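You operate a simulated robot arm through the tools that you are given. There is no shell and no other tool. Be economical: measure what you need, move in short steps, check, and stop when the job is done.

The job below is to be done with a simulated two-armed robot. You get a single attempt, and the scene is never put back.

Task
Hold the board gauge on the top of the fitter's bench steady with one hand and flip the gauge lever the other way with the other.

It is judged by the outcome, as a careful person would: the job done as asked, and still so three seconds after it is handed in. It fails if anything else is knocked over, pushed out of place, dropped, spilled or broken.

Robot
Two 7-joint arms with two-finger parallel grippers on one trunk, on a base that drives. Base frame: it is fixed to the floor where the robot stands at the start and does not move with it; the origin is under the middle of the robot, x ahead of it, y to its left, z up. Units: mm, rad, N and s.
The left shoulder is at the start at [70, 177, 1120], the right one opposite. With the tool pointing down near the work surface each hand reaches from about 300 to 740 mm from the robot's upright axis, wherever it stands, measured 20 degrees to its own side. Places, roughly: gauge lever [600, -200, 900]. Payload 3.43 kg a hand.
The tool frame of a hand sits at the grasp point between the pads (the TCP): z along the fingers, y along the line on which they close. The tips reach 30 mm beyond it. The gripper opens to 94 mm. The fingers are 28 mm wide and 10 mm thick; the gripper's body (50 by 96 mm) begins 55 mm behind the TCP.
Orientation is told as [roll, pitch, yaw] about the base's x, y, z axes, in that order, counted from this pose: with the fingers straight down and closing along the base's y, the tool's x points along the base's -x, its y along +y and its z along -z.

Tools
- The arms move only by the tool send_rows. It takes "left_moves", "right_moves" or both (then of equal length, played together; a hand with none holds still); each is a list of rows, each a list of 7 numbers: the shift along the base's x, y, z in units of 20 mm (1.0 is 20 mm), then the turn, a rotation vector about the base's x, y, z in units of 8 degrees (1.0 is 8 degrees), then the opening, from 0 (shut) to 1 (fully open). In form: [[x, y, z, wx, wy, wz, fingers], ...]. A call has 1 to 20 rows; each row shifts and turns the commanded pose from where the row before left it. A call with a number of a shift or a turn outside -1 to 1 is refused whole. Rows are played at 5 a second. More than 50 mm and 0.15 rad between two rows, or a gripper value outside its range, and nothing of the call is played. Where a pose cannot be reached the arm comes as near as it can. A force on the tool above 40 N (or 10 N above the force at the start of the call, whichever is more), or a blocked arm, ends the call early, and 0.2 s more pass. The fingers move at their own pace (about 153 mm/s each) and stop on an object; they squeeze with about 30 N. The grip force told is the motor's: it shows also when the fingers shut on nothing. Time passes only in rows, and 0.2 s behind the last, so rows that do not move let the fingers close. The reply holds the time, the measured pose of the TCP, the force on the tool along the base axes, the opening and the grip force, in the units named above and with some noise, with the torque about the TCP (base axes, N m) and any sound that the robot's microphone picked up, and new pictures: "pictures" is both (left out), scene, wrist or none (wrist: the cameras of the hands that moved).
- Cameras (640 x 400 px; columns grow to the right, rows downward): "scene" is now at [135.1, -20.7, 1433.4]; the picture's right is [-0.26, -0.97, -0.00], its down [-0.59, 0.16, -0.80] and it looks along [0.77, -0.21, -0.61] (base axes); focal length 259 px, centre (320, 200). "left" rides on the left gripper at [76, -14, -102] in its tool frame; the picture's right is [0.18, 0.98, 0.00], its down [-0.75, 0.14, -0.64] and it looks along [-0.63, 0.12, 0.77] (tool axes); focal length 243 px, centre (320, 200). "right" rides on the right gripper at [76, 14, -102] in its tool frame; the picture's right is [-0.18, 0.98, 0.00], its down [-0.75, -0.14, -0.64] and it looks along [-0.63, -0.12, 0.77] (tool axes); focal length 243 px, centre (320, 200). There is no depth. A picture from a camera that has moved, and an enlarged one, comes with that camera's place and axes in the base frame and with its lens.
- raise_lower(by): slides the trunk up (or, below 0, down) by that many mm; the arms and the scene camera ride with it, the base frame stays. It gives what a move gives, with no picture.
- roll_base(legs): drives the robot by 1 to 6 legs, each [ahead, turn to the left] in mm and rad, along the robot's own axes; the way and the turn of a leg run together, so that a leg with both is an arc; at most 1500 mm and 3.142 rad a leg. The arms and the cameras ride along, it lands a little off, and it stops where it bumps. It gives what a move gives, and a new picture of the scene camera.
- aim_head(pan, tilt): turns the head with the scene camera to pan (to the left, within 1.501 rad either way) and tilt (down, from -0.506 to 1.204), counted from straight ahead of the robot. It gives what a move gives, and a new picture of the scene camera.
- inspect(camera, box): a new picture of the part [left, top, right, bottom] of that camera's present view, enlarged. It takes no simulated time.
- close_job(): hands the job in; it is judged then, once.

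Go step by step. Nothing tells you exact positions but the pictures and the camera data: compare them with the known pose of the tool, close in by small moves and look again before you grip or let go. The budget is 120 turns and 260 pictures, counting those below and the enlarged ones. Unless the task says otherwise, let go and move clear before handing in, and close with one line.

The tools are called after "Call:" by a JSON object that holds its "name" and its "arguments". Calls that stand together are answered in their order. send_rows: Moves the arms, as the interface text tells. Its arguments: {"type":"object","properties":{"left_moves":{"type":"array","items":{"type":"array","items":{"type":"number"}}},"right_moves":{"type":"array","items":{"type":"array","items":{"type":"number"}}},"pictures":{"type":"string","enum":["both","scene","wrist","none"]}},"required":[]} The other tools are called the same way: raise_lower (by) slides the trunk up or down; roll_base (legs) drives the base; aim_head (pan, tilt) turns the head that bears the scene camera; inspect (camera, box) takes an enlarged picture of a part of a camera's view; close_job () hands the job in.

At the start:

```text
time_s: 0.0
left_ee_pos: [579.5, 82.2, 1219.3]
left_tool_rot: [0.0, -0.001, -0.001]
left_force: [-0.2, 0.0, -0.2]
left_moment: [0.01, -0.03, 0.01]
left_finger_gap: 93.9
left_grip_force: 0.2
right_ee_pos: [423.1, -436.3, 1231.1]
right_tool_rot: [-0.001, 0.0, 0.0]
right_force: [-0.2, 0.1, 0.3]
right_moment: [0.0, -0.01, -0.01]
right_finger_gap: 93.8
right_grip_force: 0.0
trunk travel left (down, up): [-700.0, 140.0]
robot x, y, heading: [0.2, -1.1, 0.0]
head pan, tilt: [-0.262, 0.651]
```

scene: 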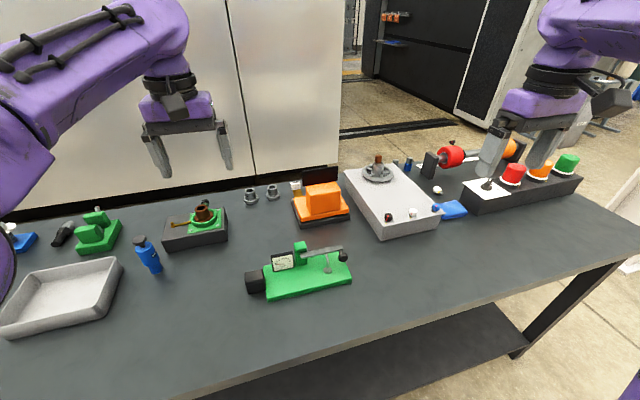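
right: 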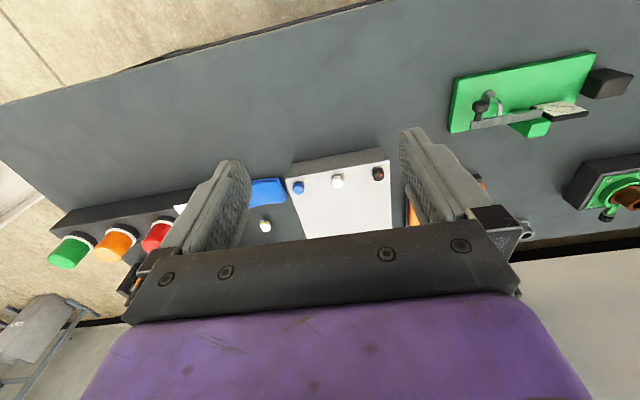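
left: 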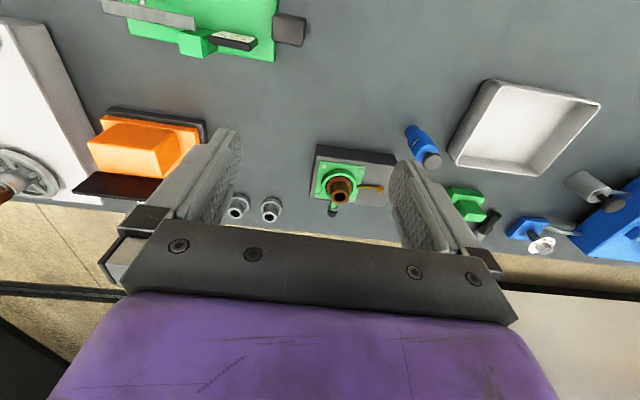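

The board gauge seems to be the green plate with a dial, a black block and a lever with a ball knob, near the front of the bench. I'll enlarge it in the scene view and in both wrist views.

Call:
{"name": "inspect", "arguments": {"camera": "scene", "box": [230, 220, 370, 308]}}

Call:
{"name": "inspect", "arguments": {"camera": "right", "box": [430, 30, 640, 160]}}

Call:
{"name": "inspect", "arguments": {"camera": "left", "box": [90, 0, 330, 150]}}

```text
4.55 times, centred on (300, 264) of scene
camera zoom: at [135.1, -20.7, 1433.4], right [-0.26, -0.97, 0.0], down [-0.59, 0.16, -0.8], along [0.77, -0.21, -0.61], focal length 1179 px, centre (411, -91)
```

zoom: 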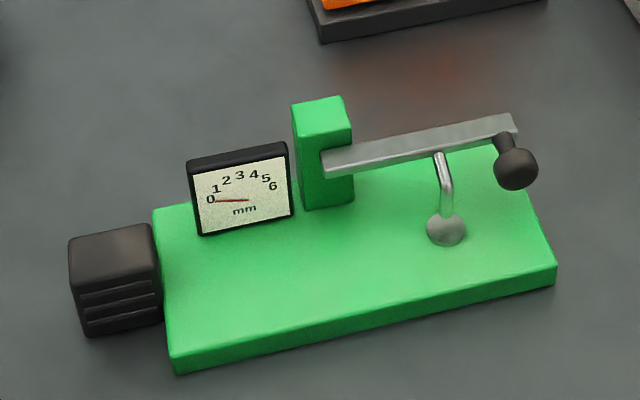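

```text
3.05 times, centred on (535, 95) of right
camera zoom: at [347.2, -421.8, 1332.4], right [0.18, 0.98, 0.0], down [0.75, -0.14, 0.64], along [0.63, -0.12, -0.77], focal length 739 px, centre (-335, 520)
```

zoom: 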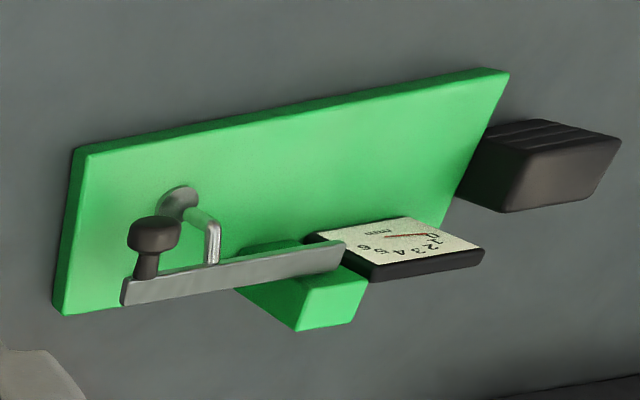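

```text
2.67 times, centred on (210, 75) of left
camera zoom: at [503.5, 67.0, 1320.1], right [-0.18, 0.98, 0.0], down [0.75, 0.14, 0.64], along [0.63, 0.12, -0.77], focal length 647 px, centre (613, 533)
```

zoom: 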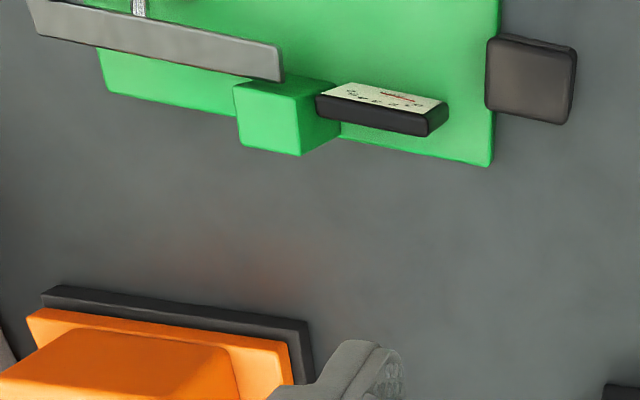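

The gauge plate spans about x 502–600, y −205 to 8. A black grip block sits at about [552, 31, up to 900], and the bar with the knob runs from the post (y≈−88) to y≈−198 at z≈925. I'll bring both hands closer, turning the left to close along x, and look.

Call:
{"name": "send_rows", "arguments": {"left_moves": [[-0.115, -0.2, -0.7, 0, 0, -0.9375, 1], [-0.115, -0.2, -0.7, 0, 0, -0.9375, 1], [-0.115, -0.2, -0.7, 0, 0, -0.9375, 1], [-0.115, -0.2, -0.7, 0, 0, -0.9375, 1], [-0.115, -0.2, -0.7, 0, 0, -0.9375, 1], [-0.115, -0.2, -0.7, 0, 0, -0.9375, 1], [-0.115, -0.2, -0.7, 0, 0, -0.9375, 1], [-0.115, -0.2, -0.7, 0, 0, -0.9375, 1], [-0.115, -0.2, -0.7, 0, 0, -0.9375, 1], [-0.115, -0.2, -0.7, 0, 0, -0.9375, 1], [-0.115, -0.2, -0.7, 0, 0, -0.9375, 1], [-0.115, -0.2, -0.7, 0, 0, -0.9375, 1]], "right_moves": [[0.11, 0.858, -0.63, 0, 0, 0, 1], [0.11, 0.858, -0.63, 0, 0, 0, 1], [0.11, 0.858, -0.63, 0, 0, 0, 1], [0.11, 0.858, -0.63, 0, 0, 0, 1], [0.11, 0.858, -0.63, 0, 0, 0, 1], [0.11, 0.858, -0.63, 0, 0, 0, 1], [0.11, 0.858, -0.63, 0, 0, 0, 1], [0.11, 0.858, -0.63, 0, 0, 0, 1], [0.11, 0.858, -0.63, 0, 0, 0, 1], [0.11, 0.858, -0.63, 0, 0, 0, 1], [0.11, 0.858, -0.63, 0, 0, 0, 1], [0.11, 0.858, -0.63, 0, 0, 0, 1]]}}

```text
time_s: 2.6
left_ee_pos: [552.8, 34.8, 1051.4]
left_tool_rot: [0.0, -0.001, -1.575]
left_force: [0.7, -0.2, 0.0]
left_moment: [-0.01, -0.01, 0.01]
left_finger_gap: 93.9
left_grip_force: 0.1
right_ee_pos: [452.1, -230.4, 1079.1]
right_tool_rot: [0.019, 0.0, -0.009]
right_force: [0.0, 0.3, -1.4]
right_moment: [0.01, -0.03, 0.02]
right_finger_gap: 93.9
right_grip_force: 0.1
trunk travel left (down, up): [-700.0, 140.0]
robot x, y, heading: [-0.7, 0.9, -0.0]
head pan, tilt: [-0.262, 0.651]
camera scene: at [135.5, -20.1, 1433.4], right [-0.26, -0.97, 0.0], down [-0.59, 0.16, -0.8], along [0.77, -0.21, -0.61], focal length 259 px, centre (320, 200)
camera right: at [375.0, -217.4, 1180.3], right [0.19, 0.98, 0.02], down [0.75, -0.16, 0.64], along [0.63, -0.11, -0.77], focal length 243 px, centre (320, 200)
camera left: at [537.7, 110.1, 1152.6], right [0.98, 0.18, 0.0], down [0.14, -0.75, 0.64], along [0.12, -0.63, -0.77], focal length 243 px, centre (320, 200)
```

scene: 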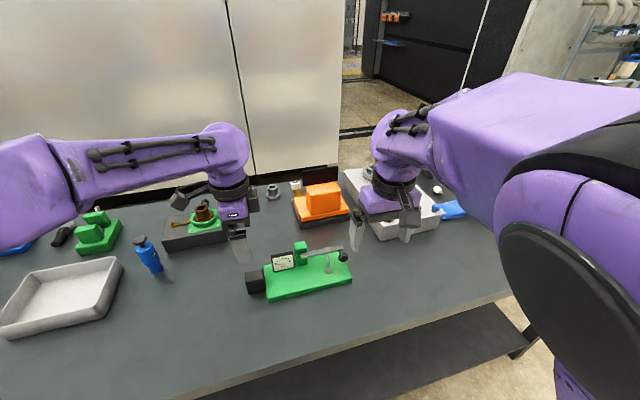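
right: 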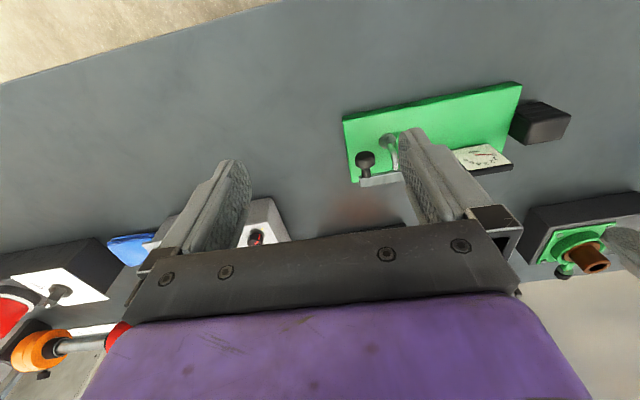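
left: 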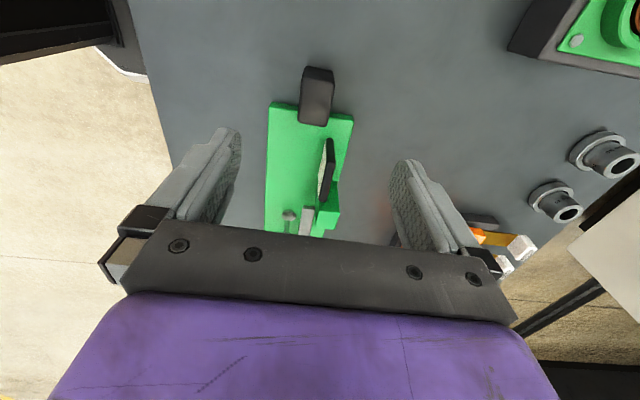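

The left hand is lined up over the black block. I'll enlarge the post and pivot to work out how the lever moves.

Call:
{"name": "inspect", "arguments": {"camera": "left", "box": [250, 60, 370, 240]}}

Call:
{"name": "inspect", "arguments": {"camera": "scene", "box": [280, 230, 360, 280]}}

Call:
{"name": "inspect", "arguments": {"camera": "right", "box": [330, 90, 530, 215]}}

```text
2.22 times, centred on (310, 150) of left
camera zoom: at [537.7, 110.1, 1152.6], right [0.98, 0.18, 0.0], down [0.14, -0.75, 0.64], along [0.12, -0.63, -0.77], focal length 539 px, centre (342, 311)
```

zoom: 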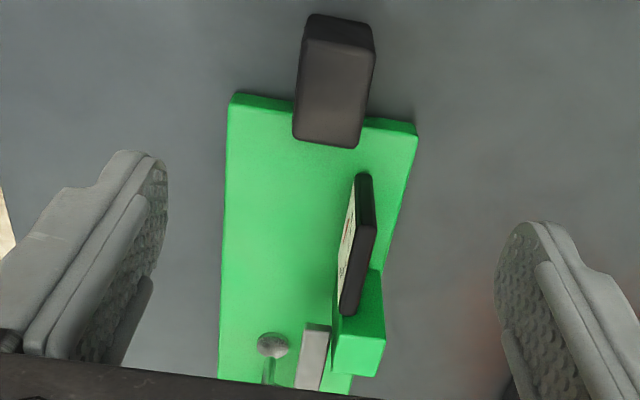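

```text
8.00 times, centred on (320, 255) of scene
camera zoom: at [135.5, -20.1, 1433.4], right [-0.26, -0.97, 0.0], down [-0.59, 0.16, -0.8], along [0.77, -0.21, -0.61], focal length 2075 px, centre (320, -240)
```

zoom: 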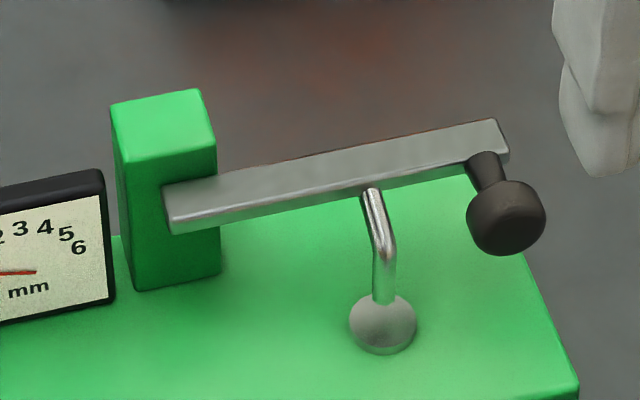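

```text
3.20 times, centred on (430, 152) of right
camera zoom: at [375.0, -217.4, 1180.3], right [0.19, 0.98, 0.02], down [0.75, -0.16, 0.64], along [0.63, -0.11, -0.77], focal length 776 px, centre (-32, 352)
```

zoom: 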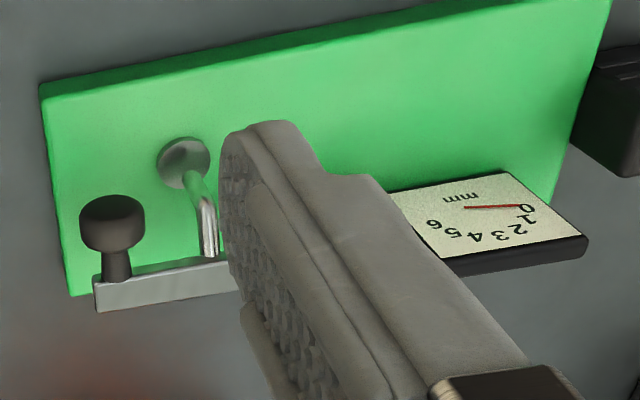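

The bar is pivoted on the front face of the post, so the knob end flips up and over about an axis along x. I'll have the left hand hold the black block, tilted so its body leans away to give the right hand room. Left lowers first.

Call:
{"name": "send_rows", "arguments": {"left_moves": [[-0.03, 0.06, -0.91, -0.75, 0, 0, 1], [-0.03, 0.06, -0.91, -0.75, 0, 0, 1], [-0.03, 0.06, -0.91, -0.75, 0, 0, 1], [-0.03, 0.06, -0.91, -0.75, 0, 0, 1], [-0.03, 0.06, -0.91, -0.75, 0, 0, 1]]}}

```text
time_s: 3.8
left_ee_pos: [549.9, 41.2, 960.1]
left_tool_rot: [0.0, -0.525, -1.572]
left_force: [-1.1, 0.2, 0.0]
left_moment: [0.01, -0.02, 0.0]
left_finger_gap: 94.0
left_grip_force: 0.0
right_ee_pos: [452.0, -228.1, 1080.2]
right_tool_rot: [0.019, -0.001, -0.002]
right_force: [1.1, 0.1, -0.3]
right_moment: [0.01, -0.01, 0.04]
right_finger_gap: 93.9
right_grip_force: 0.1
trunk travel left (down, up): [-700.0, 140.0]
robot x, y, heading: [1.8, -0.2, 0.002]
head pan, tilt: [-0.262, 0.651]
camera scene: at [135.8, -19.1, 1433.4], right [-0.26, -0.97, 0.0], down [-0.59, 0.16, -0.8], along [0.77, -0.21, -0.61], focal length 259 px, centre (320, 200)
camera left: at [534.4, 157.6, 1008.8], right [0.98, 0.16, -0.09], down [0.14, -0.33, 0.93], along [0.12, -0.93, -0.35], focal length 243 px, centre (320, 200)
```

scene: 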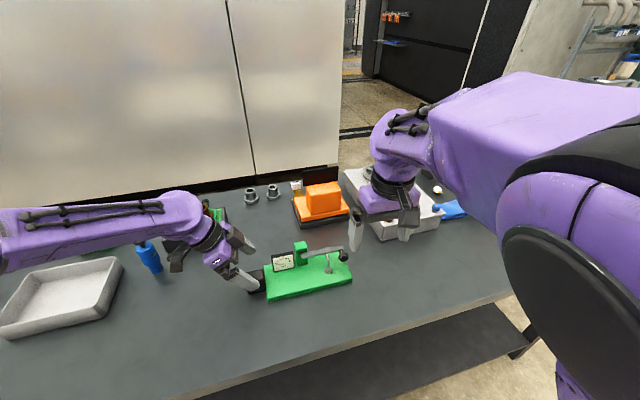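
left: 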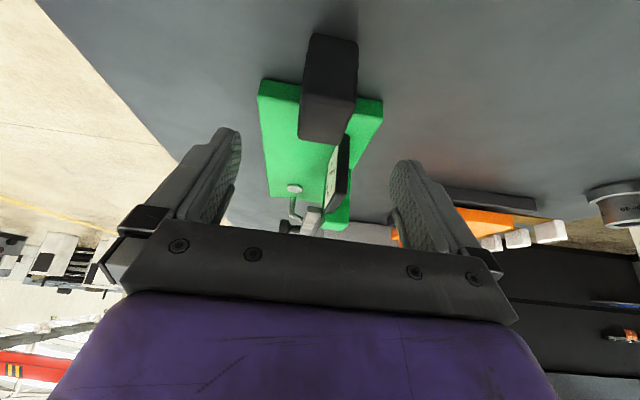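

The block is centred between the fingers. Next I lower about 60 mm, then look before closing.

Call:
{"name": "send_rows", "arguments": {"left_moves": [[0, 0, -0.75, 0, 0, 0, 1], [0, 0, -0.75, 0, 0, 0, 1], [0, 0, -0.75, 0, 0, 0, 1], [0, 0, -0.75, 0, 0, 0, 1]]}}

Call:
{"name": "inspect", "arguments": {"camera": "scene", "box": [200, 220, 300, 310]}}

```text
time_s: 4.8
left_ee_pos: [550.2, 42.7, 898.7]
left_tool_rot: [0.002, -0.524, -1.57]
left_force: [-0.2, 0.3, -0.1]
left_moment: [-0.04, 0.0, -0.01]
left_finger_gap: 94.0
left_grip_force: 0.2
right_ee_pos: [451.5, -229.4, 1079.9]
right_tool_rot: [0.019, 0.0, -0.003]
right_force: [0.1, 0.6, -0.4]
right_moment: [0.01, 0.03, 0.01]
right_finger_gap: 93.8
right_grip_force: 0.0
trunk travel left (down, up): [-700.0, 140.0]
robot x, y, heading: [4.0, -0.1, -0.006]
head pan, tilt: [-0.262, 0.651]
camera scene: at [135.7, -20.1, 1433.4], right [-0.26, -0.97, 0.0], down [-0.59, 0.16, -0.8], along [0.77, -0.21, -0.61], focal length 259 px, centre (320, 200)
camera left: at [534.1, 158.2, 948.6], right [0.98, 0.16, -0.09], down [0.14, -0.33, 0.93], along [0.12, -0.93, -0.35], focal length 243 px, centre (320, 200)
```

scene: 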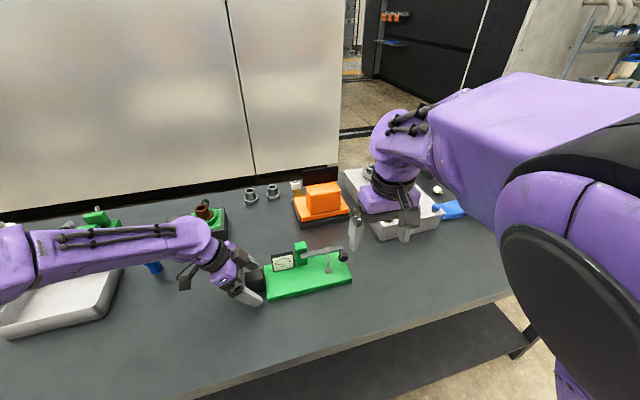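
left: 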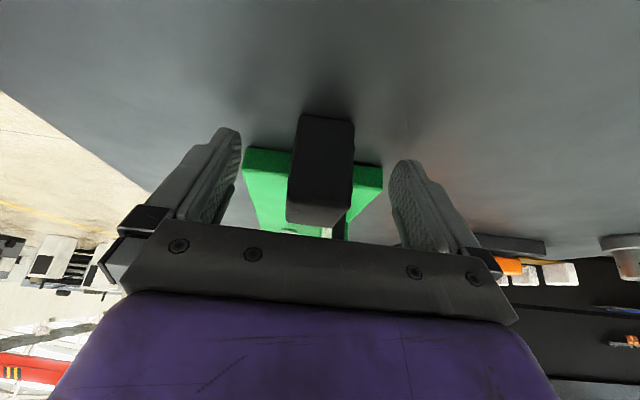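

```text
4.44 times, centred on (250, 265) of scene
camera zoom: at [135.7, -20.1, 1433.4], right [-0.26, -0.97, 0.0], down [-0.59, 0.16, -0.8], along [0.77, -0.21, -0.61], focal length 1153 px, centre (631, -89)
```

zoom: 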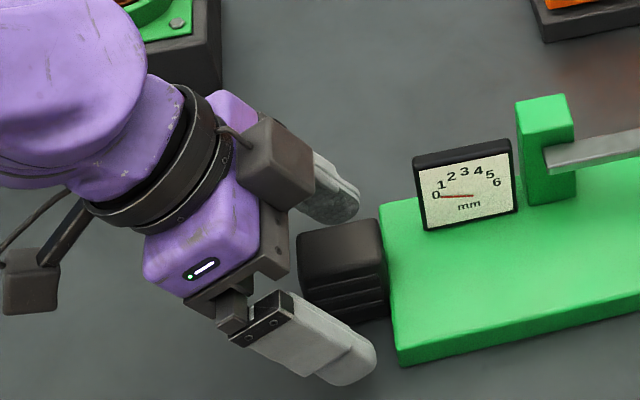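

The fingers straddle the block with the tips short of the plate, so I close the left hand.

Call:
{"name": "send_rows", "arguments": {"left_moves": [[0, 0, 0, 0, 0, 0, 0.5], [0, 0, 0, 0, 0, 0, 0.3], [0, 0, 0, 0, 0, 0, 0], [0, 0, 0, 0, 0, 0, 0], [0, 0, 0, 0, 0, 0, 0]], "pictures": "scene"}}

Call:
{"name": "inspect", "arguments": {"camera": "scene", "box": [220, 220, 370, 310]}}

```text
time_s: 6.0
left_ee_pos: [549.3, 42.2, 898.9]
left_tool_rot: [0.0, -0.524, -1.57]
left_force: [0.5, -1.2, -0.3]
left_moment: [-0.07, 0.15, 0.12]
left_finger_gap: 36.3
left_grip_force: 30.0
right_ee_pos: [450.3, -228.8, 1078.1]
right_tool_rot: [0.019, 0.001, -0.003]
right_force: [-0.8, -0.3, 0.3]
right_moment: [0.02, -0.03, 0.03]
right_finger_gap: 93.9
right_grip_force: 0.1
trunk travel left (down, up): [-700.0, 140.0]
robot x, y, heading: [-0.3, 1.2, -0.001]
head pan, tilt: [-0.262, 0.651]
camera scene: at [135.2, -20.5, 1433.4], right [-0.26, -0.97, 0.0], down [-0.59, 0.16, -0.8], along [0.77, -0.21, -0.61], focal length 259 px, centre (320, 200)
```

scene: 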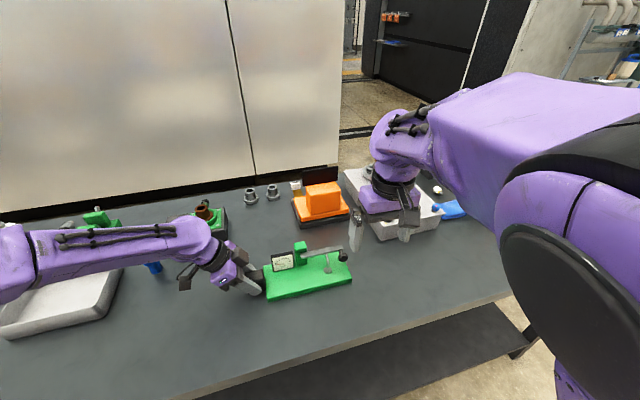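

```text
4.27 times, centred on (295, 265) of scene
camera zoom: at [135.2, -20.5, 1433.4], right [-0.26, -0.97, 0.0], down [-0.59, 0.16, -0.8], along [0.77, -0.21, -0.61], focal length 1107 px, centre (427, -77)
```

zoom: 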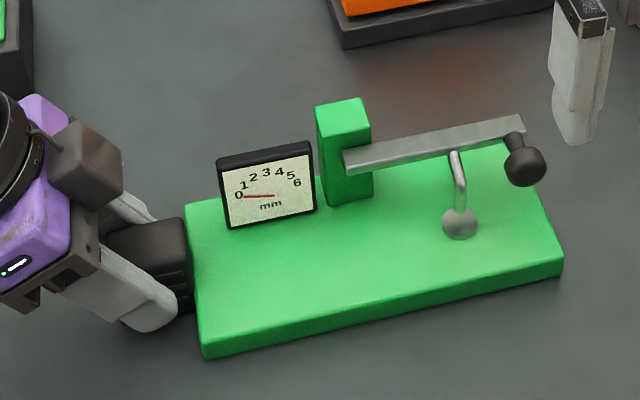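

The block is held with a 36 mm gap and 30 N. The knob triangulates to about [532, −189, 927], so I bring the right hand above it with the fingers partly open.

Call:
{"name": "send_rows", "arguments": {"right_moves": [[0.98, 0.49, -0.9, 0, 0, 0, 0.4], [0.98, 0.49, -0.9, 0, 0, 0, 0.4], [0.98, 0.49, -0.9, 0, 0, 0, 0.4], [0.98, 0.49, -0.9, 0, 0, 0, 0.4]]}}

Call:
{"name": "inspect", "arguments": {"camera": "scene", "box": [260, 210, 400, 300]}}

Call:
{"name": "inspect", "arguments": {"camera": "right", "box": [200, 60, 440, 230]}}

```text
time_s: 7.0
left_ee_pos: [550.1, 42.0, 899.0]
left_tool_rot: [0.0, -0.523, -1.571]
left_force: [1.5, 0.1, 0.8]
left_moment: [0.08, 0.14, 0.04]
left_finger_gap: 36.1
left_grip_force: 30.0
right_ee_pos: [528.3, -190.5, 1006.0]
right_tool_rot: [-0.001, -0.001, 0.0]
right_force: [0.0, -0.3, -0.3]
right_moment: [-0.01, 0.02, 0.0]
right_finger_gap: 37.7
right_grip_force: 0.1
trunk travel left (down, up): [-700.0, 140.0]
robot x, y, heading: [3.3, 1.1, -0.002]
head pan, tilt: [-0.262, 0.651]
camera scene: at [135.7, -20.5, 1433.4], right [-0.26, -0.97, 0.0], down [-0.59, 0.16, -0.8], along [0.77, -0.21, -0.61], focal length 259 px, centre (320, 200)
camera right: at [452.3, -176.1, 1108.3], right [0.18, 0.98, 0.0], down [0.75, -0.14, 0.64], along [0.63, -0.12, -0.77], focal length 243 px, centre (320, 200)
```

scene: 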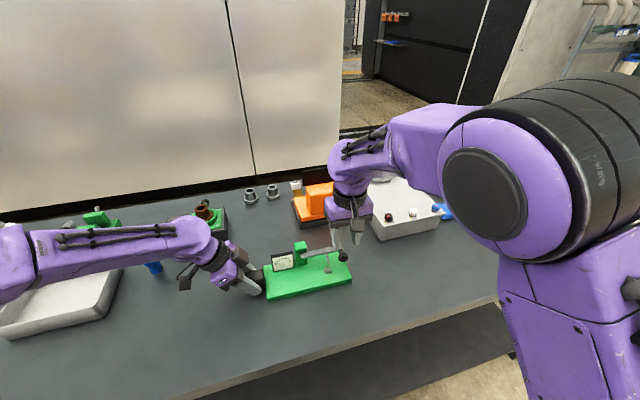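
right: 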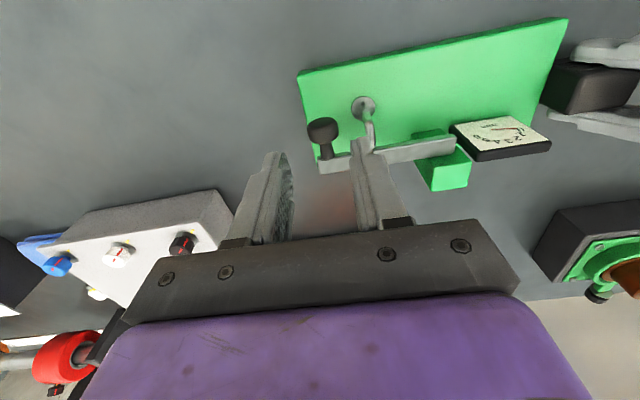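

```text
4.44 times, centred on (330, 255) of scene
camera zoom: at [135.7, -20.5, 1433.4], right [-0.26, -0.97, 0.0], down [-0.59, 0.16, -0.8], along [0.77, -0.21, -0.61], focal length 1153 px, centre (276, -44)
```

zoom: 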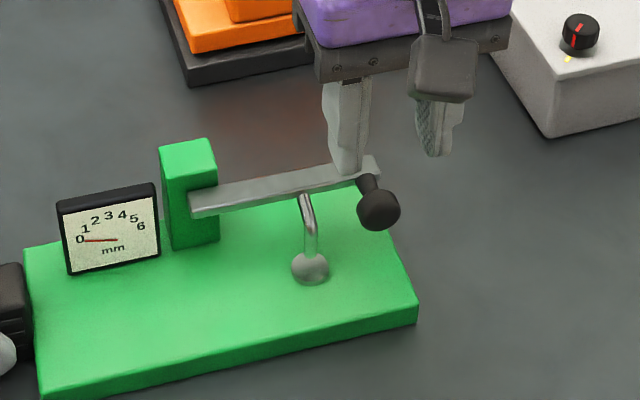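

```text
2.35 times, centred on (320, 145) of right
camera zoom: at [452.3, -176.1, 1108.3], right [0.18, 0.98, 0.0], down [0.75, -0.14, 0.64], along [0.63, -0.12, -0.77], focal length 571 px, centre (320, 329)
```

zoom: 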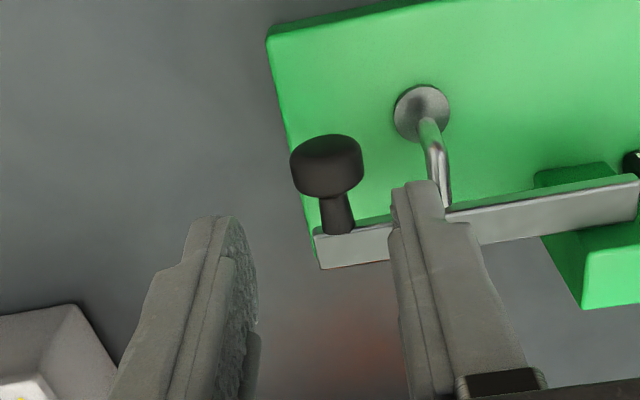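

The knob head is about 25 mm across at [531, −189, 927], just below and between the fingers. I lower the right hand around it.

Call:
{"name": "send_rows", "arguments": {"right_moves": [[0, 0.02, -0.95, 0, 0, 0, 0.37], [0, 0.02, -0.95, 0, 0, 0, 0.37], [0, 0.01, -0.95, 0, 0, 0, 0.37], [0, 0, -0.9, 0, 0, 0, 0.37]]}}

Call:
{"name": "inspect", "arguments": {"camera": "scene", "box": [260, 210, 400, 300]}}

Call:
{"name": "inspect", "arguments": {"camera": "right", "box": [200, 60, 440, 230]}}

```text
time_s: 8.0
left_ee_pos: [548.0, 41.8, 898.8]
left_tool_rot: [0.001, -0.522, -1.571]
left_force: [0.1, 0.0, 0.2]
left_moment: [0.03, 0.05, -0.06]
left_finger_gap: 36.0
left_grip_force: 30.7
right_ee_pos: [531.0, -189.9, 932.3]
right_tool_rot: [0.0, 0.001, 0.0]
right_force: [-0.5, -1.3, 0.2]
right_moment: [0.02, 0.01, -0.04]
right_finger_gap: 34.7
right_grip_force: 0.1
trunk travel left (down, up): [-700.0, 140.0]
robot x, y, heading: [2.2, -0.9, -0.004]
head pan, tilt: [-0.262, 0.651]
camera scene: at [135.4, -20.5, 1433.4], right [-0.26, -0.97, 0.0], down [-0.59, 0.16, -0.8], along [0.77, -0.21, -0.61], focal length 259 px, centre (320, 200)
camera right: at [453.8, -175.5, 1033.9], right [0.18, 0.98, 0.0], down [0.75, -0.14, 0.64], along [0.63, -0.12, -0.77], focal length 243 px, centre (320, 200)
```

scene: 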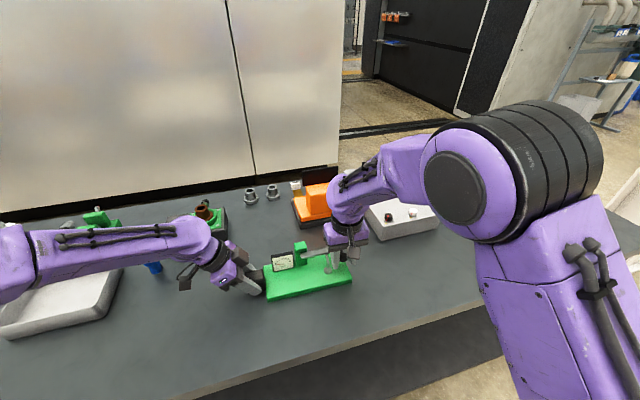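
right: 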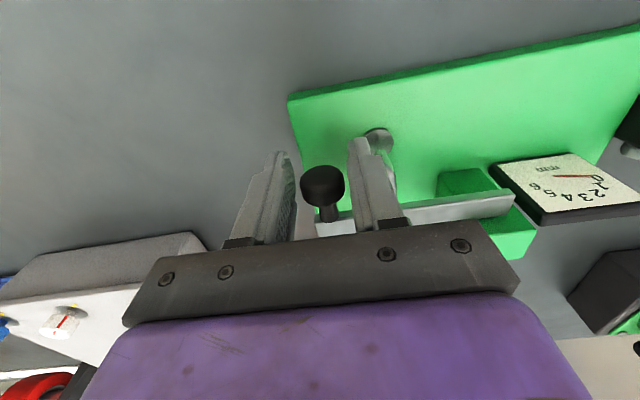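

```text
4.44 times, centred on (330, 255) of scene
camera zoom: at [135.4, -20.5, 1433.4], right [-0.26, -0.97, 0.0], down [-0.59, 0.16, -0.8], along [0.77, -0.21, -0.61], focal length 1153 px, centre (276, -44)
```

zoom: 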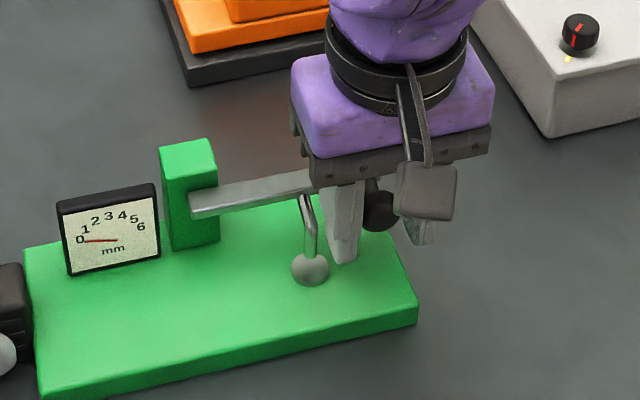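

```text
2.35 times, centred on (320, 145) of right
camera zoom: at [453.8, -175.5, 1033.9], right [0.18, 0.98, 0.0], down [0.75, -0.14, 0.64], along [0.63, -0.12, -0.77], focal length 571 px, centre (320, 329)
```

zoom: 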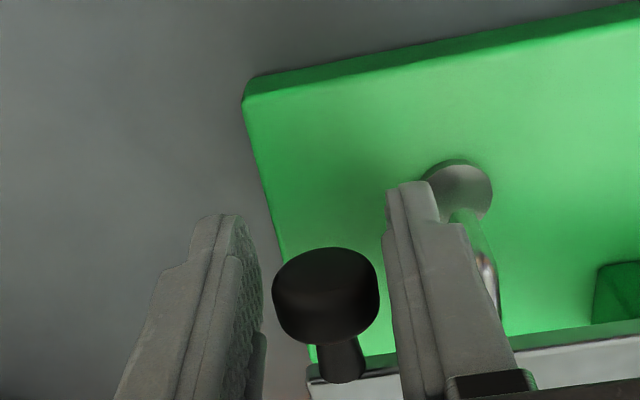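

The knob sits between the pads, so I close the right hand on it.

Call:
{"name": "send_rows", "arguments": {"right_moves": [[0, 0, 0, 0, 0, 0, 0.2], [0, 0, 0, 0, 0, 0, 0], [0, 0, 0, 0, 0, 0, 0]], "pictures": "wrist"}}

```text
time_s: 8.8
left_ee_pos: [549.1, 41.6, 898.3]
left_tool_rot: [-0.001, -0.524, -1.569]
left_force: [1.2, -11.5, -0.4]
left_moment: [0.3, 0.09, 0.25]
left_finger_gap: 36.2
left_grip_force: 30.3
right_ee_pos: [530.3, -189.6, 933.1]
right_tool_rot: [0.001, 0.0, 0.0]
right_force: [-1.1, 10.9, -0.4]
right_moment: [0.03, -0.05, 0.04]
right_finger_gap: 22.4
right_grip_force: 30.4
trunk travel left (down, up): [-700.0, 140.0]
robot x, y, heading: [1.4, -2.8, -0.001]
head pan, tilt: [-0.262, 0.651]
camera right: at [453.8, -175.0, 1033.9], right [0.18, 0.98, 0.0], down [0.75, -0.14, 0.64], along [0.63, -0.12, -0.77], focal length 243 px, centre (320, 200)
```

right: 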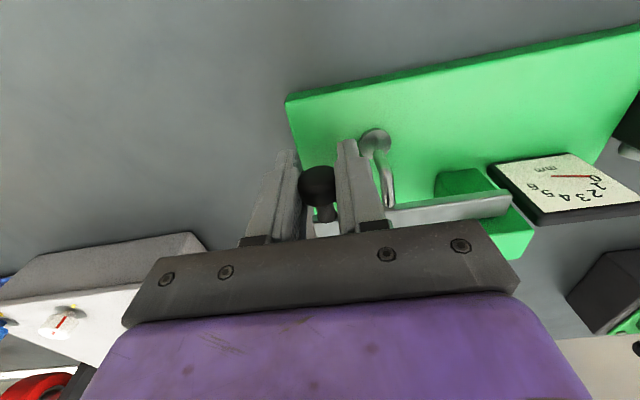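

The knob is gripped with a 22 mm gap. I start lifting it along an arc about the pivot (y≈−96, z≈925), the first 16° only, and watch the forces.

Call:
{"name": "send_rows", "arguments": {"right_moves": [[0, 0.05, 0.32, 0, 0, 0, 0], [0, 0.05, 0.32, 0, 0, 0, 0], [0, 0.08, 0.32, 0, 0, 0, 0], [0, 0.1, 0.31, 0, 0, 0, 0]], "pictures": "none"}}

Call:
{"name": "inspect", "arguments": {"camera": "scene", "box": [220, 200, 400, 310]}}

```text
time_s: 9.8
left_ee_pos: [550.5, 43.6, 899.5]
left_tool_rot: [-0.002, -0.524, -1.569]
left_force: [-1.1, 4.0, 3.4]
left_moment: [-0.41, -0.09, -0.17]
left_finger_gap: 36.3
left_grip_force: 29.8
right_ee_pos: [530.7, -184.9, 958.0]
right_tool_rot: [-0.003, -0.001, 0.0]
right_force: [0.3, -4.1, -1.0]
right_moment: [-0.22, 0.21, 0.03]
right_finger_gap: 22.8
right_grip_force: 30.4
trunk travel left (down, up): [-700.0, 140.0]
robot x, y, heading: [-0.0, 1.4, -0.003]
head pan, tilt: [-0.262, 0.651]
```

```text
3.56 times, centred on (310, 255) of scene
camera zoom: at [135.0, -20.6, 1433.5], right [-0.26, -0.97, 0.0], down [-0.59, 0.16, -0.8], along [0.77, -0.21, -0.61], focal length 922 px, centre (356, 4)
```

zoom: 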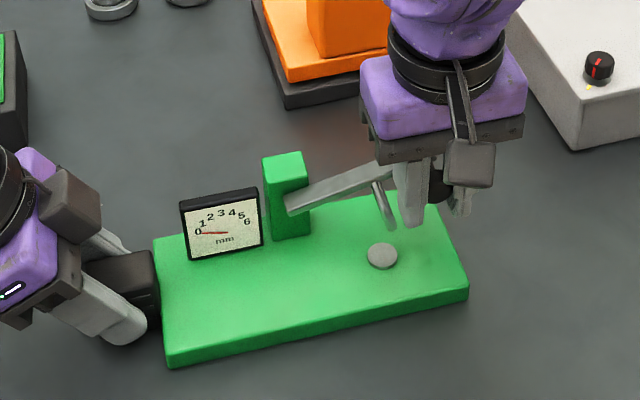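

The lever swings freely and the gauge stays put. I continue the arc to about 64°.

Call:
{"name": "send_rows", "arguments": {"right_moves": [[0, 0.22, 0.61, 0, 0, 0, 0], [0, 0.305, 0.575, 0, 0, 0, 0], [0, 0.385, 0.525, 0, 0, 0, 0], [0, 0.45, 0.465, 0, 0, 0, 0], [0, 0.51, 0.4, 0, 0, 0, 0], [0, 0.56, 0.325, 0, 0, 0, 0]], "pictures": "wrist"}}

Call:
{"name": "inspect", "arguments": {"camera": "scene", "box": [220, 180, 400, 310]}}

```text
time_s: 10.9
left_ee_pos: [549.2, 44.8, 898.4]
left_tool_rot: [0.002, -0.52, -1.573]
left_force: [-1.8, 3.5, 4.9]
left_moment: [0.04, 0.18, -0.06]
left_finger_gap: 36.4
left_grip_force: 30.4
right_ee_pos: [529.2, -156.2, 1003.9]
right_tool_rot: [-0.006, -0.003, -0.006]
right_force: [0.4, -3.3, -0.1]
right_moment: [-0.03, -0.18, -0.04]
right_finger_gap: 22.6
right_grip_force: 29.7
trunk travel left (down, up): [-700.0, 140.0]
robot x, y, heading: [-1.2, 1.8, 0.002]
head pan, tilt: [-0.262, 0.651]
stopped in row 5 (right hand): the force on the tool passed its limit (the readings are from after the stop); the commanded pose is now the measured one
camera right: at [452.2, -141.7, 1106.1], right [0.19, 0.98, -0.01], down [0.75, -0.14, 0.64], along [0.63, -0.13, -0.76], focal length 243 px, centre (320, 200)
```

right: 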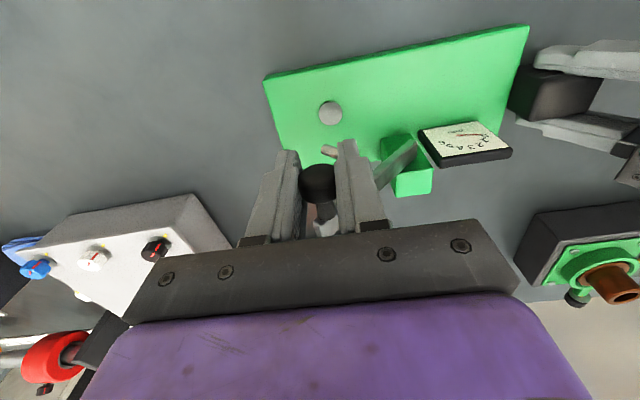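

```text
3.08 times, centred on (310, 245) of scene
camera zoom: at [133.7, -21.0, 1433.4], right [-0.26, -0.97, 0.0], down [-0.58, 0.16, -0.8], along [0.77, -0.21, -0.61], focal length 798 px, centre (351, 62)
```

zoom: 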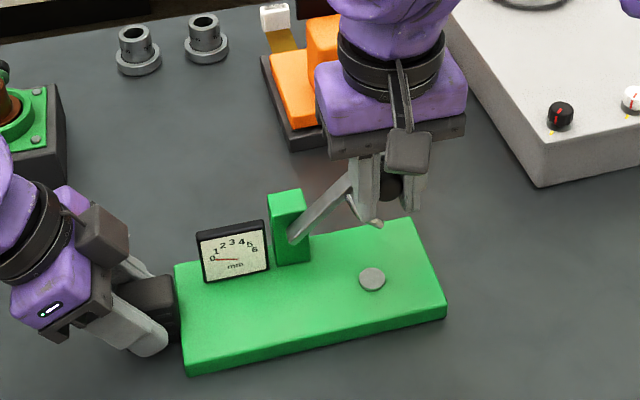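

The stop at about 50° fits the left finger's tip meeting the lever's bent rod. I'll lower the lever again and regrip with the knob near the fingertips, so the rod clears the fingers for the whole swing.

Call:
{"name": "send_rows", "arguments": {"right_moves": [[0, -0.57, -0.57, 0, 0, 0, 0], [0, -0.465, -0.665, 0, 0, 0, 0], [0, -0.345, -0.735, 0, 0, 0, 0], [0, -0.21, -0.785, 0, 0, 0, 0], [0, -0.07, -0.75, 0, 0, 0, 0]], "pictures": "none"}}

Call:
{"name": "inspect", "arguments": {"camera": "scene", "box": [220, 200, 400, 310]}}

```text
time_s: 12.1
left_ee_pos: [546.5, 44.1, 899.1]
left_tool_rot: [0.0, -0.523, -1.572]
left_force: [1.3, -23.9, 0.1]
left_moment: [0.46, 0.44, 0.4]
left_finger_gap: 36.4
left_grip_force: 30.0
right_ee_pos: [528.7, -185.8, 936.8]
right_tool_rot: [-0.004, -0.007, -0.004]
right_force: [0.4, 26.1, 23.3]
right_moment: [0.32, 0.29, 0.1]
right_finger_gap: 22.5
right_grip_force: 29.7
trunk travel left (down, up): [-700.0, 140.0]
robot x, y, heading: [-2.7, 1.2, -0.001]
head pan, tilt: [-0.262, 0.651]
```

```text
3.56 times, centred on (310, 255) of scene
camera zoom: at [132.1, -19.0, 1434.2], right [-0.26, -0.97, 0.0], down [-0.58, 0.16, -0.8], along [0.77, -0.21, -0.6], focal length 922 px, centre (356, 4)
```

zoom: 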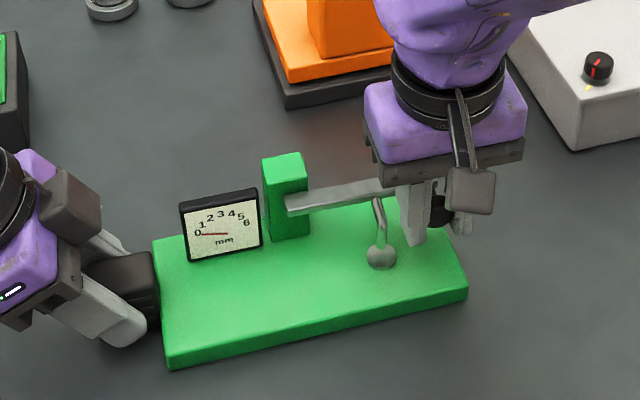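

The lever is back down. I open the right hand, rise about 12 mm and look.

Call:
{"name": "send_rows", "arguments": {"right_moves": [[0, 0, 0, 0, 0, 0, 0.36], [0, 0, 0, 0, 0, 0, 0.36], [0, -0.05, 0.45, 0, 0, 0, 0.36]], "pictures": "none"}}

Call:
{"name": "inspect", "arguments": {"camera": "right", "box": [200, 60, 440, 230]}}

```text
time_s: 12.9
left_ee_pos: [550.5, 45.8, 899.4]
left_tool_rot: [0.004, -0.521, -1.57]
left_force: [0.6, 3.9, 9.5]
left_moment: [0.53, -0.03, 0.15]
left_finger_gap: 36.0
left_grip_force: 30.0
right_ee_pos: [528.4, -190.9, 944.2]
right_tool_rot: [-0.006, -0.001, -0.004]
right_force: [-0.2, 0.1, -1.1]
right_moment: [0.01, 0.02, -0.01]
right_finger_gap: 33.7
right_grip_force: 0.0
trunk travel left (down, up): [-700.0, 140.0]
robot x, y, heading: [3.8, -1.6, 0.001]
head pan, tilt: [-0.262, 0.651]
```

```text
2.35 times, centred on (320, 145) of right
camera zoom: at [451.9, -174.6, 1045.1], right [0.19, 0.98, -0.01], down [0.75, -0.14, 0.64], along [0.63, -0.13, -0.77], focal length 571 px, centre (320, 329)
```

zoom: 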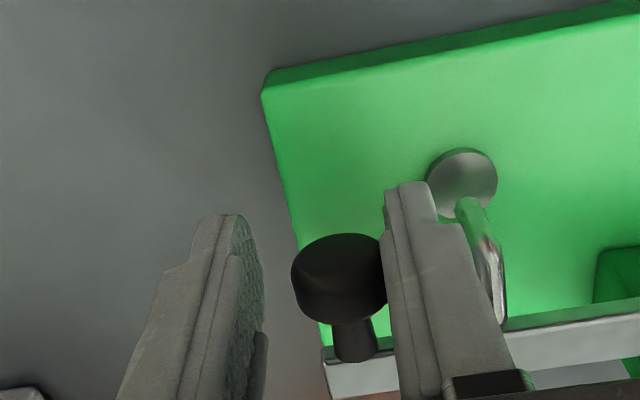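

The knob is now about 17 mm below the grasp point at y≈−186. I centre on it and regrip.

Call:
{"name": "send_rows", "arguments": {"right_moves": [[0.15, 0.2, 0.03, 0, 0, 0, 0.36], [0, 0, 0, 0, 0, 0, 0.2], [0, 0, 0, 0, 0, 0, 0], [0, 0, 0, 0, 0, 0, 0]], "pictures": "wrist"}}

```text
time_s: 13.9
left_ee_pos: [548.3, 44.3, 898.7]
left_tool_rot: [0.002, -0.523, -1.571]
left_force: [1.9, 4.7, 9.4]
left_moment: [0.04, -0.01, 0.34]
left_finger_gap: 36.2
left_grip_force: 30.2
right_ee_pos: [531.7, -184.8, 944.4]
right_tool_rot: [-0.01, -0.001, -0.003]
right_force: [-2.3, 0.7, 0.2]
right_moment: [0.0, 0.08, -0.01]
right_finger_gap: 22.7
right_grip_force: 30.1
trunk travel left (down, up): [-700.0, 140.0]
robot x, y, heading: [-2.4, -5.7, 0.003]
head pan, tilt: [-0.262, 0.651]
camera right: at [455.1, -170.2, 1045.6], right [0.19, 0.98, -0.01], down [0.75, -0.14, 0.64], along [0.63, -0.13, -0.77], focal length 243 px, centre (320, 200)
```

right: 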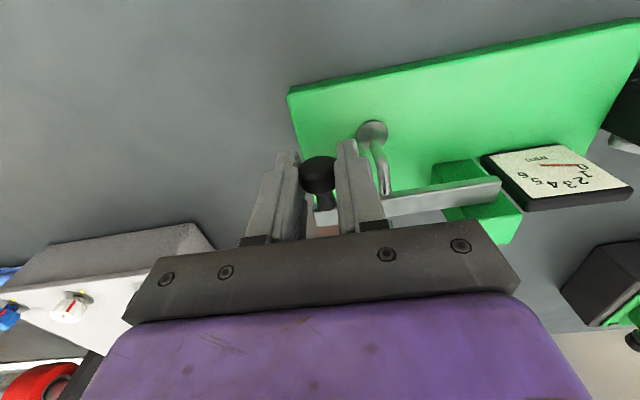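

Regripped. I swing the lever up the arc to about 60°.

Call:
{"name": "send_rows", "arguments": {"right_moves": [[0, 0.07, 0.8, 0, 0, 0, 0], [0, 0.21, 0.785, 0, 0, 0, 0], [0, 0.345, 0.735, 0, 0, 0, 0], [0, 0.465, 0.665, 0, 0, 0, 0], [0, 0.57, 0.57, 0, 0, 0, 0], [0, 0.665, 0.465, 0, 0, 0, 0]], "pictures": "wrist"}}

Call:
{"name": "inspect", "arguments": {"camera": "scene", "box": [220, 180, 400, 310]}}

```text
time_s: 15.3
left_ee_pos: [548.8, 45.9, 898.3]
left_tool_rot: [0.002, -0.516, -1.572]
left_force: [-4.0, 1.4, 7.9]
left_moment: [0.6, 0.24, 0.3]
left_finger_gap: 36.3
left_grip_force: 30.3
right_ee_pos: [531.9, -151.6, 1022.2]
right_tool_rot: [-0.017, -0.004, -0.007]
right_force: [-1.5, -5.9, 4.5]
right_moment: [-0.05, 0.11, -0.02]
right_finger_gap: 22.6
right_grip_force: 30.2
trunk travel left (down, up): [-700.0, 140.0]
robot x, y, heading: [2.8, -4.8, 0.001]
head pan, tilt: [-0.262, 0.651]
stopped in row 6 (right hand): the force on the tool passed its limit (the readings are from after the stop); the commanded pose is now the measured one
camera right: at [454.4, -135.4, 1123.3], right [0.19, 0.98, -0.02], down [0.75, -0.14, 0.65], along [0.63, -0.14, -0.76], focal length 243 px, centre (320, 200)
```

right: 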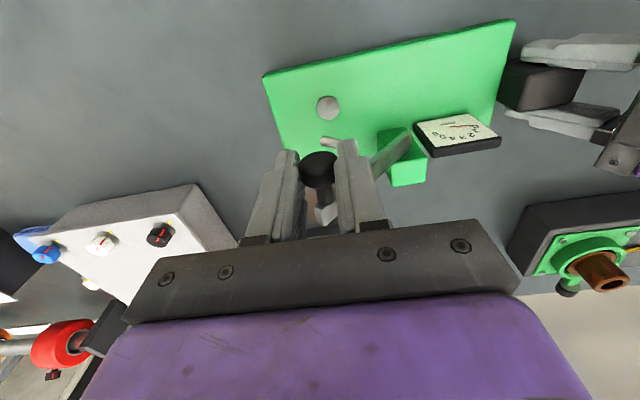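

```text
3.08 times, centred on (310, 245) of scene
camera zoom: at [132.2, -21.5, 1433.6], right [-0.26, -0.97, 0.0], down [-0.58, 0.16, -0.8], along [0.77, -0.21, -0.6], focal length 798 px, centre (351, 62)
```

zoom: 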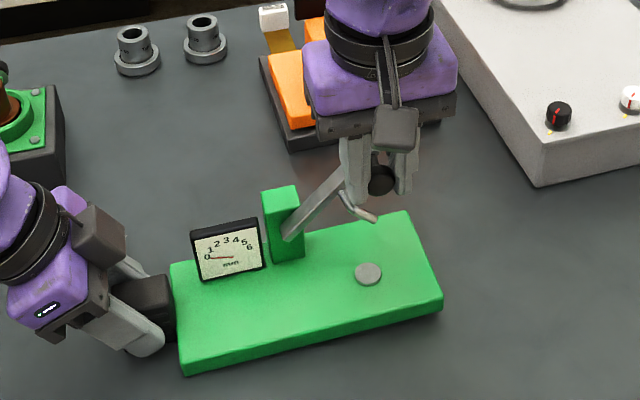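

It stopped again at about 55°. I'll check closely whether the rod touches a finger or the lever is at its end stop.

Call:
{"name": "inspect", "arguments": {"camera": "scene", "box": [295, 215, 355, 255]}}

Call:
{"name": "inspect", "arguments": {"camera": "right", "box": [260, 90, 430, 220]}}

Call:
{"name": "inspect", "arguments": {"camera": "left", "box": [200, 100, 440, 250]}}

```text
10.00 times, centred on (325, 235) of scene
camera zoom: at [132.2, -21.5, 1433.6], right [-0.26, -0.97, 0.0], down [-0.58, 0.16, -0.8], along [0.77, -0.21, -0.6], focal length 2594 px, centre (270, -150)
```

zoom: 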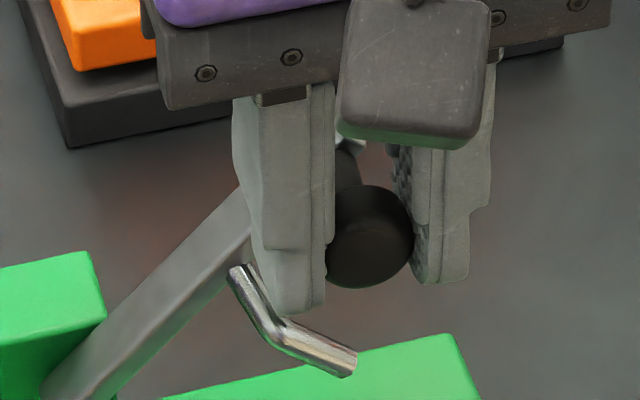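

```text
3.08 times, centred on (345, 155) of right
camera zoom: at [454.4, -135.4, 1123.3], right [0.19, 0.98, -0.02], down [0.75, -0.14, 0.65], along [0.63, -0.14, -0.76], focal length 746 px, centre (243, 338)
```

zoom: 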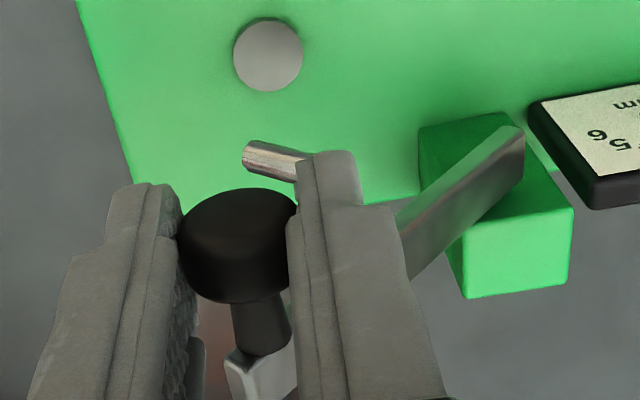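

```text
2.67 times, centred on (320, 175) of left
camera zoom: at [533.4, 160.8, 949.8], right [0.98, 0.16, -0.09], down [0.14, -0.34, 0.93], along [0.12, -0.93, -0.36], focal length 647 px, centre (320, 267)
```

zoom: 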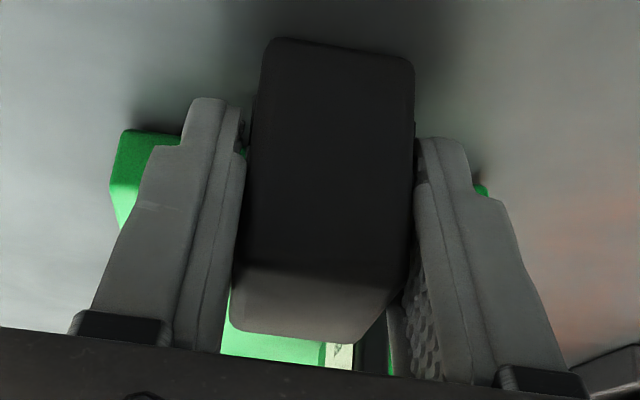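

The rod appears about 8 mm clear of the fingertip, so this may be the lever's end stop. I nudge a little further along the arc and read the force.

Call:
{"name": "send_rows", "arguments": {"right_moves": [[0, 0.2, 0.12, 0, 0, 0, 0], [0, 0.15, 0.1, 0, 0, 0, 0]], "pictures": "none"}}

Call:
{"name": "inspect", "arguments": {"camera": "scene", "box": [295, 215, 355, 255]}}

```text
time_s: 15.9
left_ee_pos: [549.3, 46.7, 898.6]
left_tool_rot: [0.007, -0.512, -1.572]
left_force: [-1.2, 26.8, 8.2]
left_moment: [-0.81, 0.01, -0.14]
left_finger_gap: 36.0
left_grip_force: 29.5
right_ee_pos: [529.5, -147.0, 1026.5]
right_tool_rot: [-0.02, -0.003, -0.01]
right_force: [-2.1, -35.1, 12.7]
right_moment: [-0.89, 0.2, -0.12]
right_finger_gap: 22.4
right_grip_force: 29.8
trunk travel left (down, up): [-700.0, 140.0]
robot x, y, heading: [-2.1, 0.7, -0.001]
head pan, tilt: [-0.262, 0.651]
```

```text
10.00 times, centred on (325, 235) of scene
camera zoom: at [131.2, -23.0, 1434.0], right [-0.26, -0.97, 0.0], down [-0.58, 0.16, -0.8], along [0.77, -0.21, -0.6], focal length 2594 px, centre (270, -150)
```

zoom: 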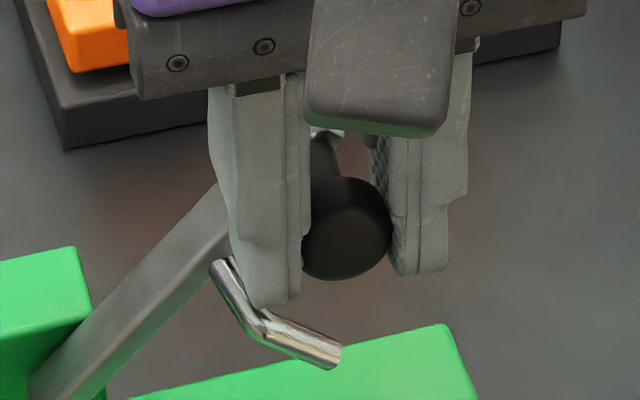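

The reaction is mostly radial, which suggests my arc radius is too small rather than a hard stop. I shift outward slightly and read the force again.

Call:
{"name": "send_rows", "arguments": {"right_moves": [[0, -0.1, 0.2, 0, 0, 0, 0]], "pictures": "none"}}

```text
time_s: 16.3
left_ee_pos: [549.6, 47.3, 898.6]
left_tool_rot: [0.005, -0.516, -1.568]
left_force: [-0.4, 26.3, 11.9]
left_moment: [-0.81, 0.1, -0.05]
left_finger_gap: 36.4
left_grip_force: 29.8
right_ee_pos: [529.7, -145.8, 1029.8]
right_tool_rot: [-0.018, -0.004, -0.007]
right_force: [-1.9, -25.2, 6.8]
right_moment: [-0.6, 0.0, -0.09]
right_finger_gap: 22.9
right_grip_force: 30.3
trunk travel left (down, up): [-700.0, 140.0]
robot x, y, heading: [2.0, 0.1, -0.002]
head pan, tilt: [-0.262, 0.651]
```

Call:
{"name": "send_rows", "arguments": {"right_moves": [[0, -0.05, 0.25, 0, 0, 0, 0]], "pictures": "none"}}

Call:
{"name": "inspect", "arguments": {"camera": "scene", "box": [265, 205, 355, 265]}}

```text
time_s: 16.7
left_ee_pos: [549.3, 46.3, 899.3]
left_tool_rot: [0.004, -0.52, -1.57]
left_force: [-0.6, 15.4, 15.6]
left_moment: [-0.89, 0.08, -0.08]
left_finger_gap: 36.4
left_grip_force: 29.9
right_ee_pos: [531.0, -142.7, 1034.3]
right_tool_rot: [-0.017, -0.002, -0.004]
right_force: [0.4, -8.3, -5.3]
right_moment: [-0.24, -0.27, 0.04]
right_finger_gap: 22.6
right_grip_force: 29.9
trunk travel left (down, up): [-700.0, 140.0]
robot x, y, heading: [-1.6, -4.3, -0.002]
head pan, tilt: [-0.262, 0.651]
```

```text
6.67 times, centred on (310, 235) of scene
camera zoom: at [133.0, -17.8, 1433.6], right [-0.26, -0.97, 0.0], down [-0.58, 0.15, -0.8], along [0.77, -0.21, -0.6], focal length 1729 px, centre (387, -33)
```

zoom: 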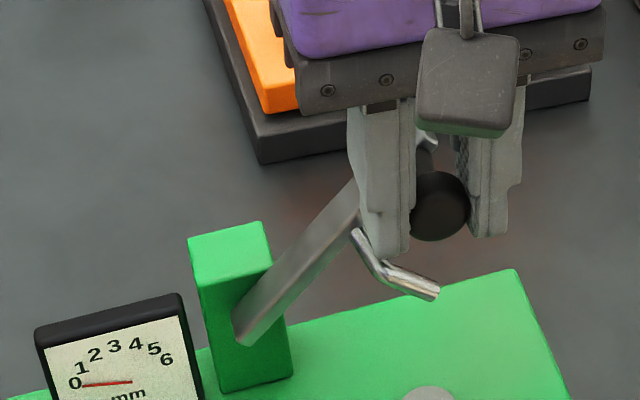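

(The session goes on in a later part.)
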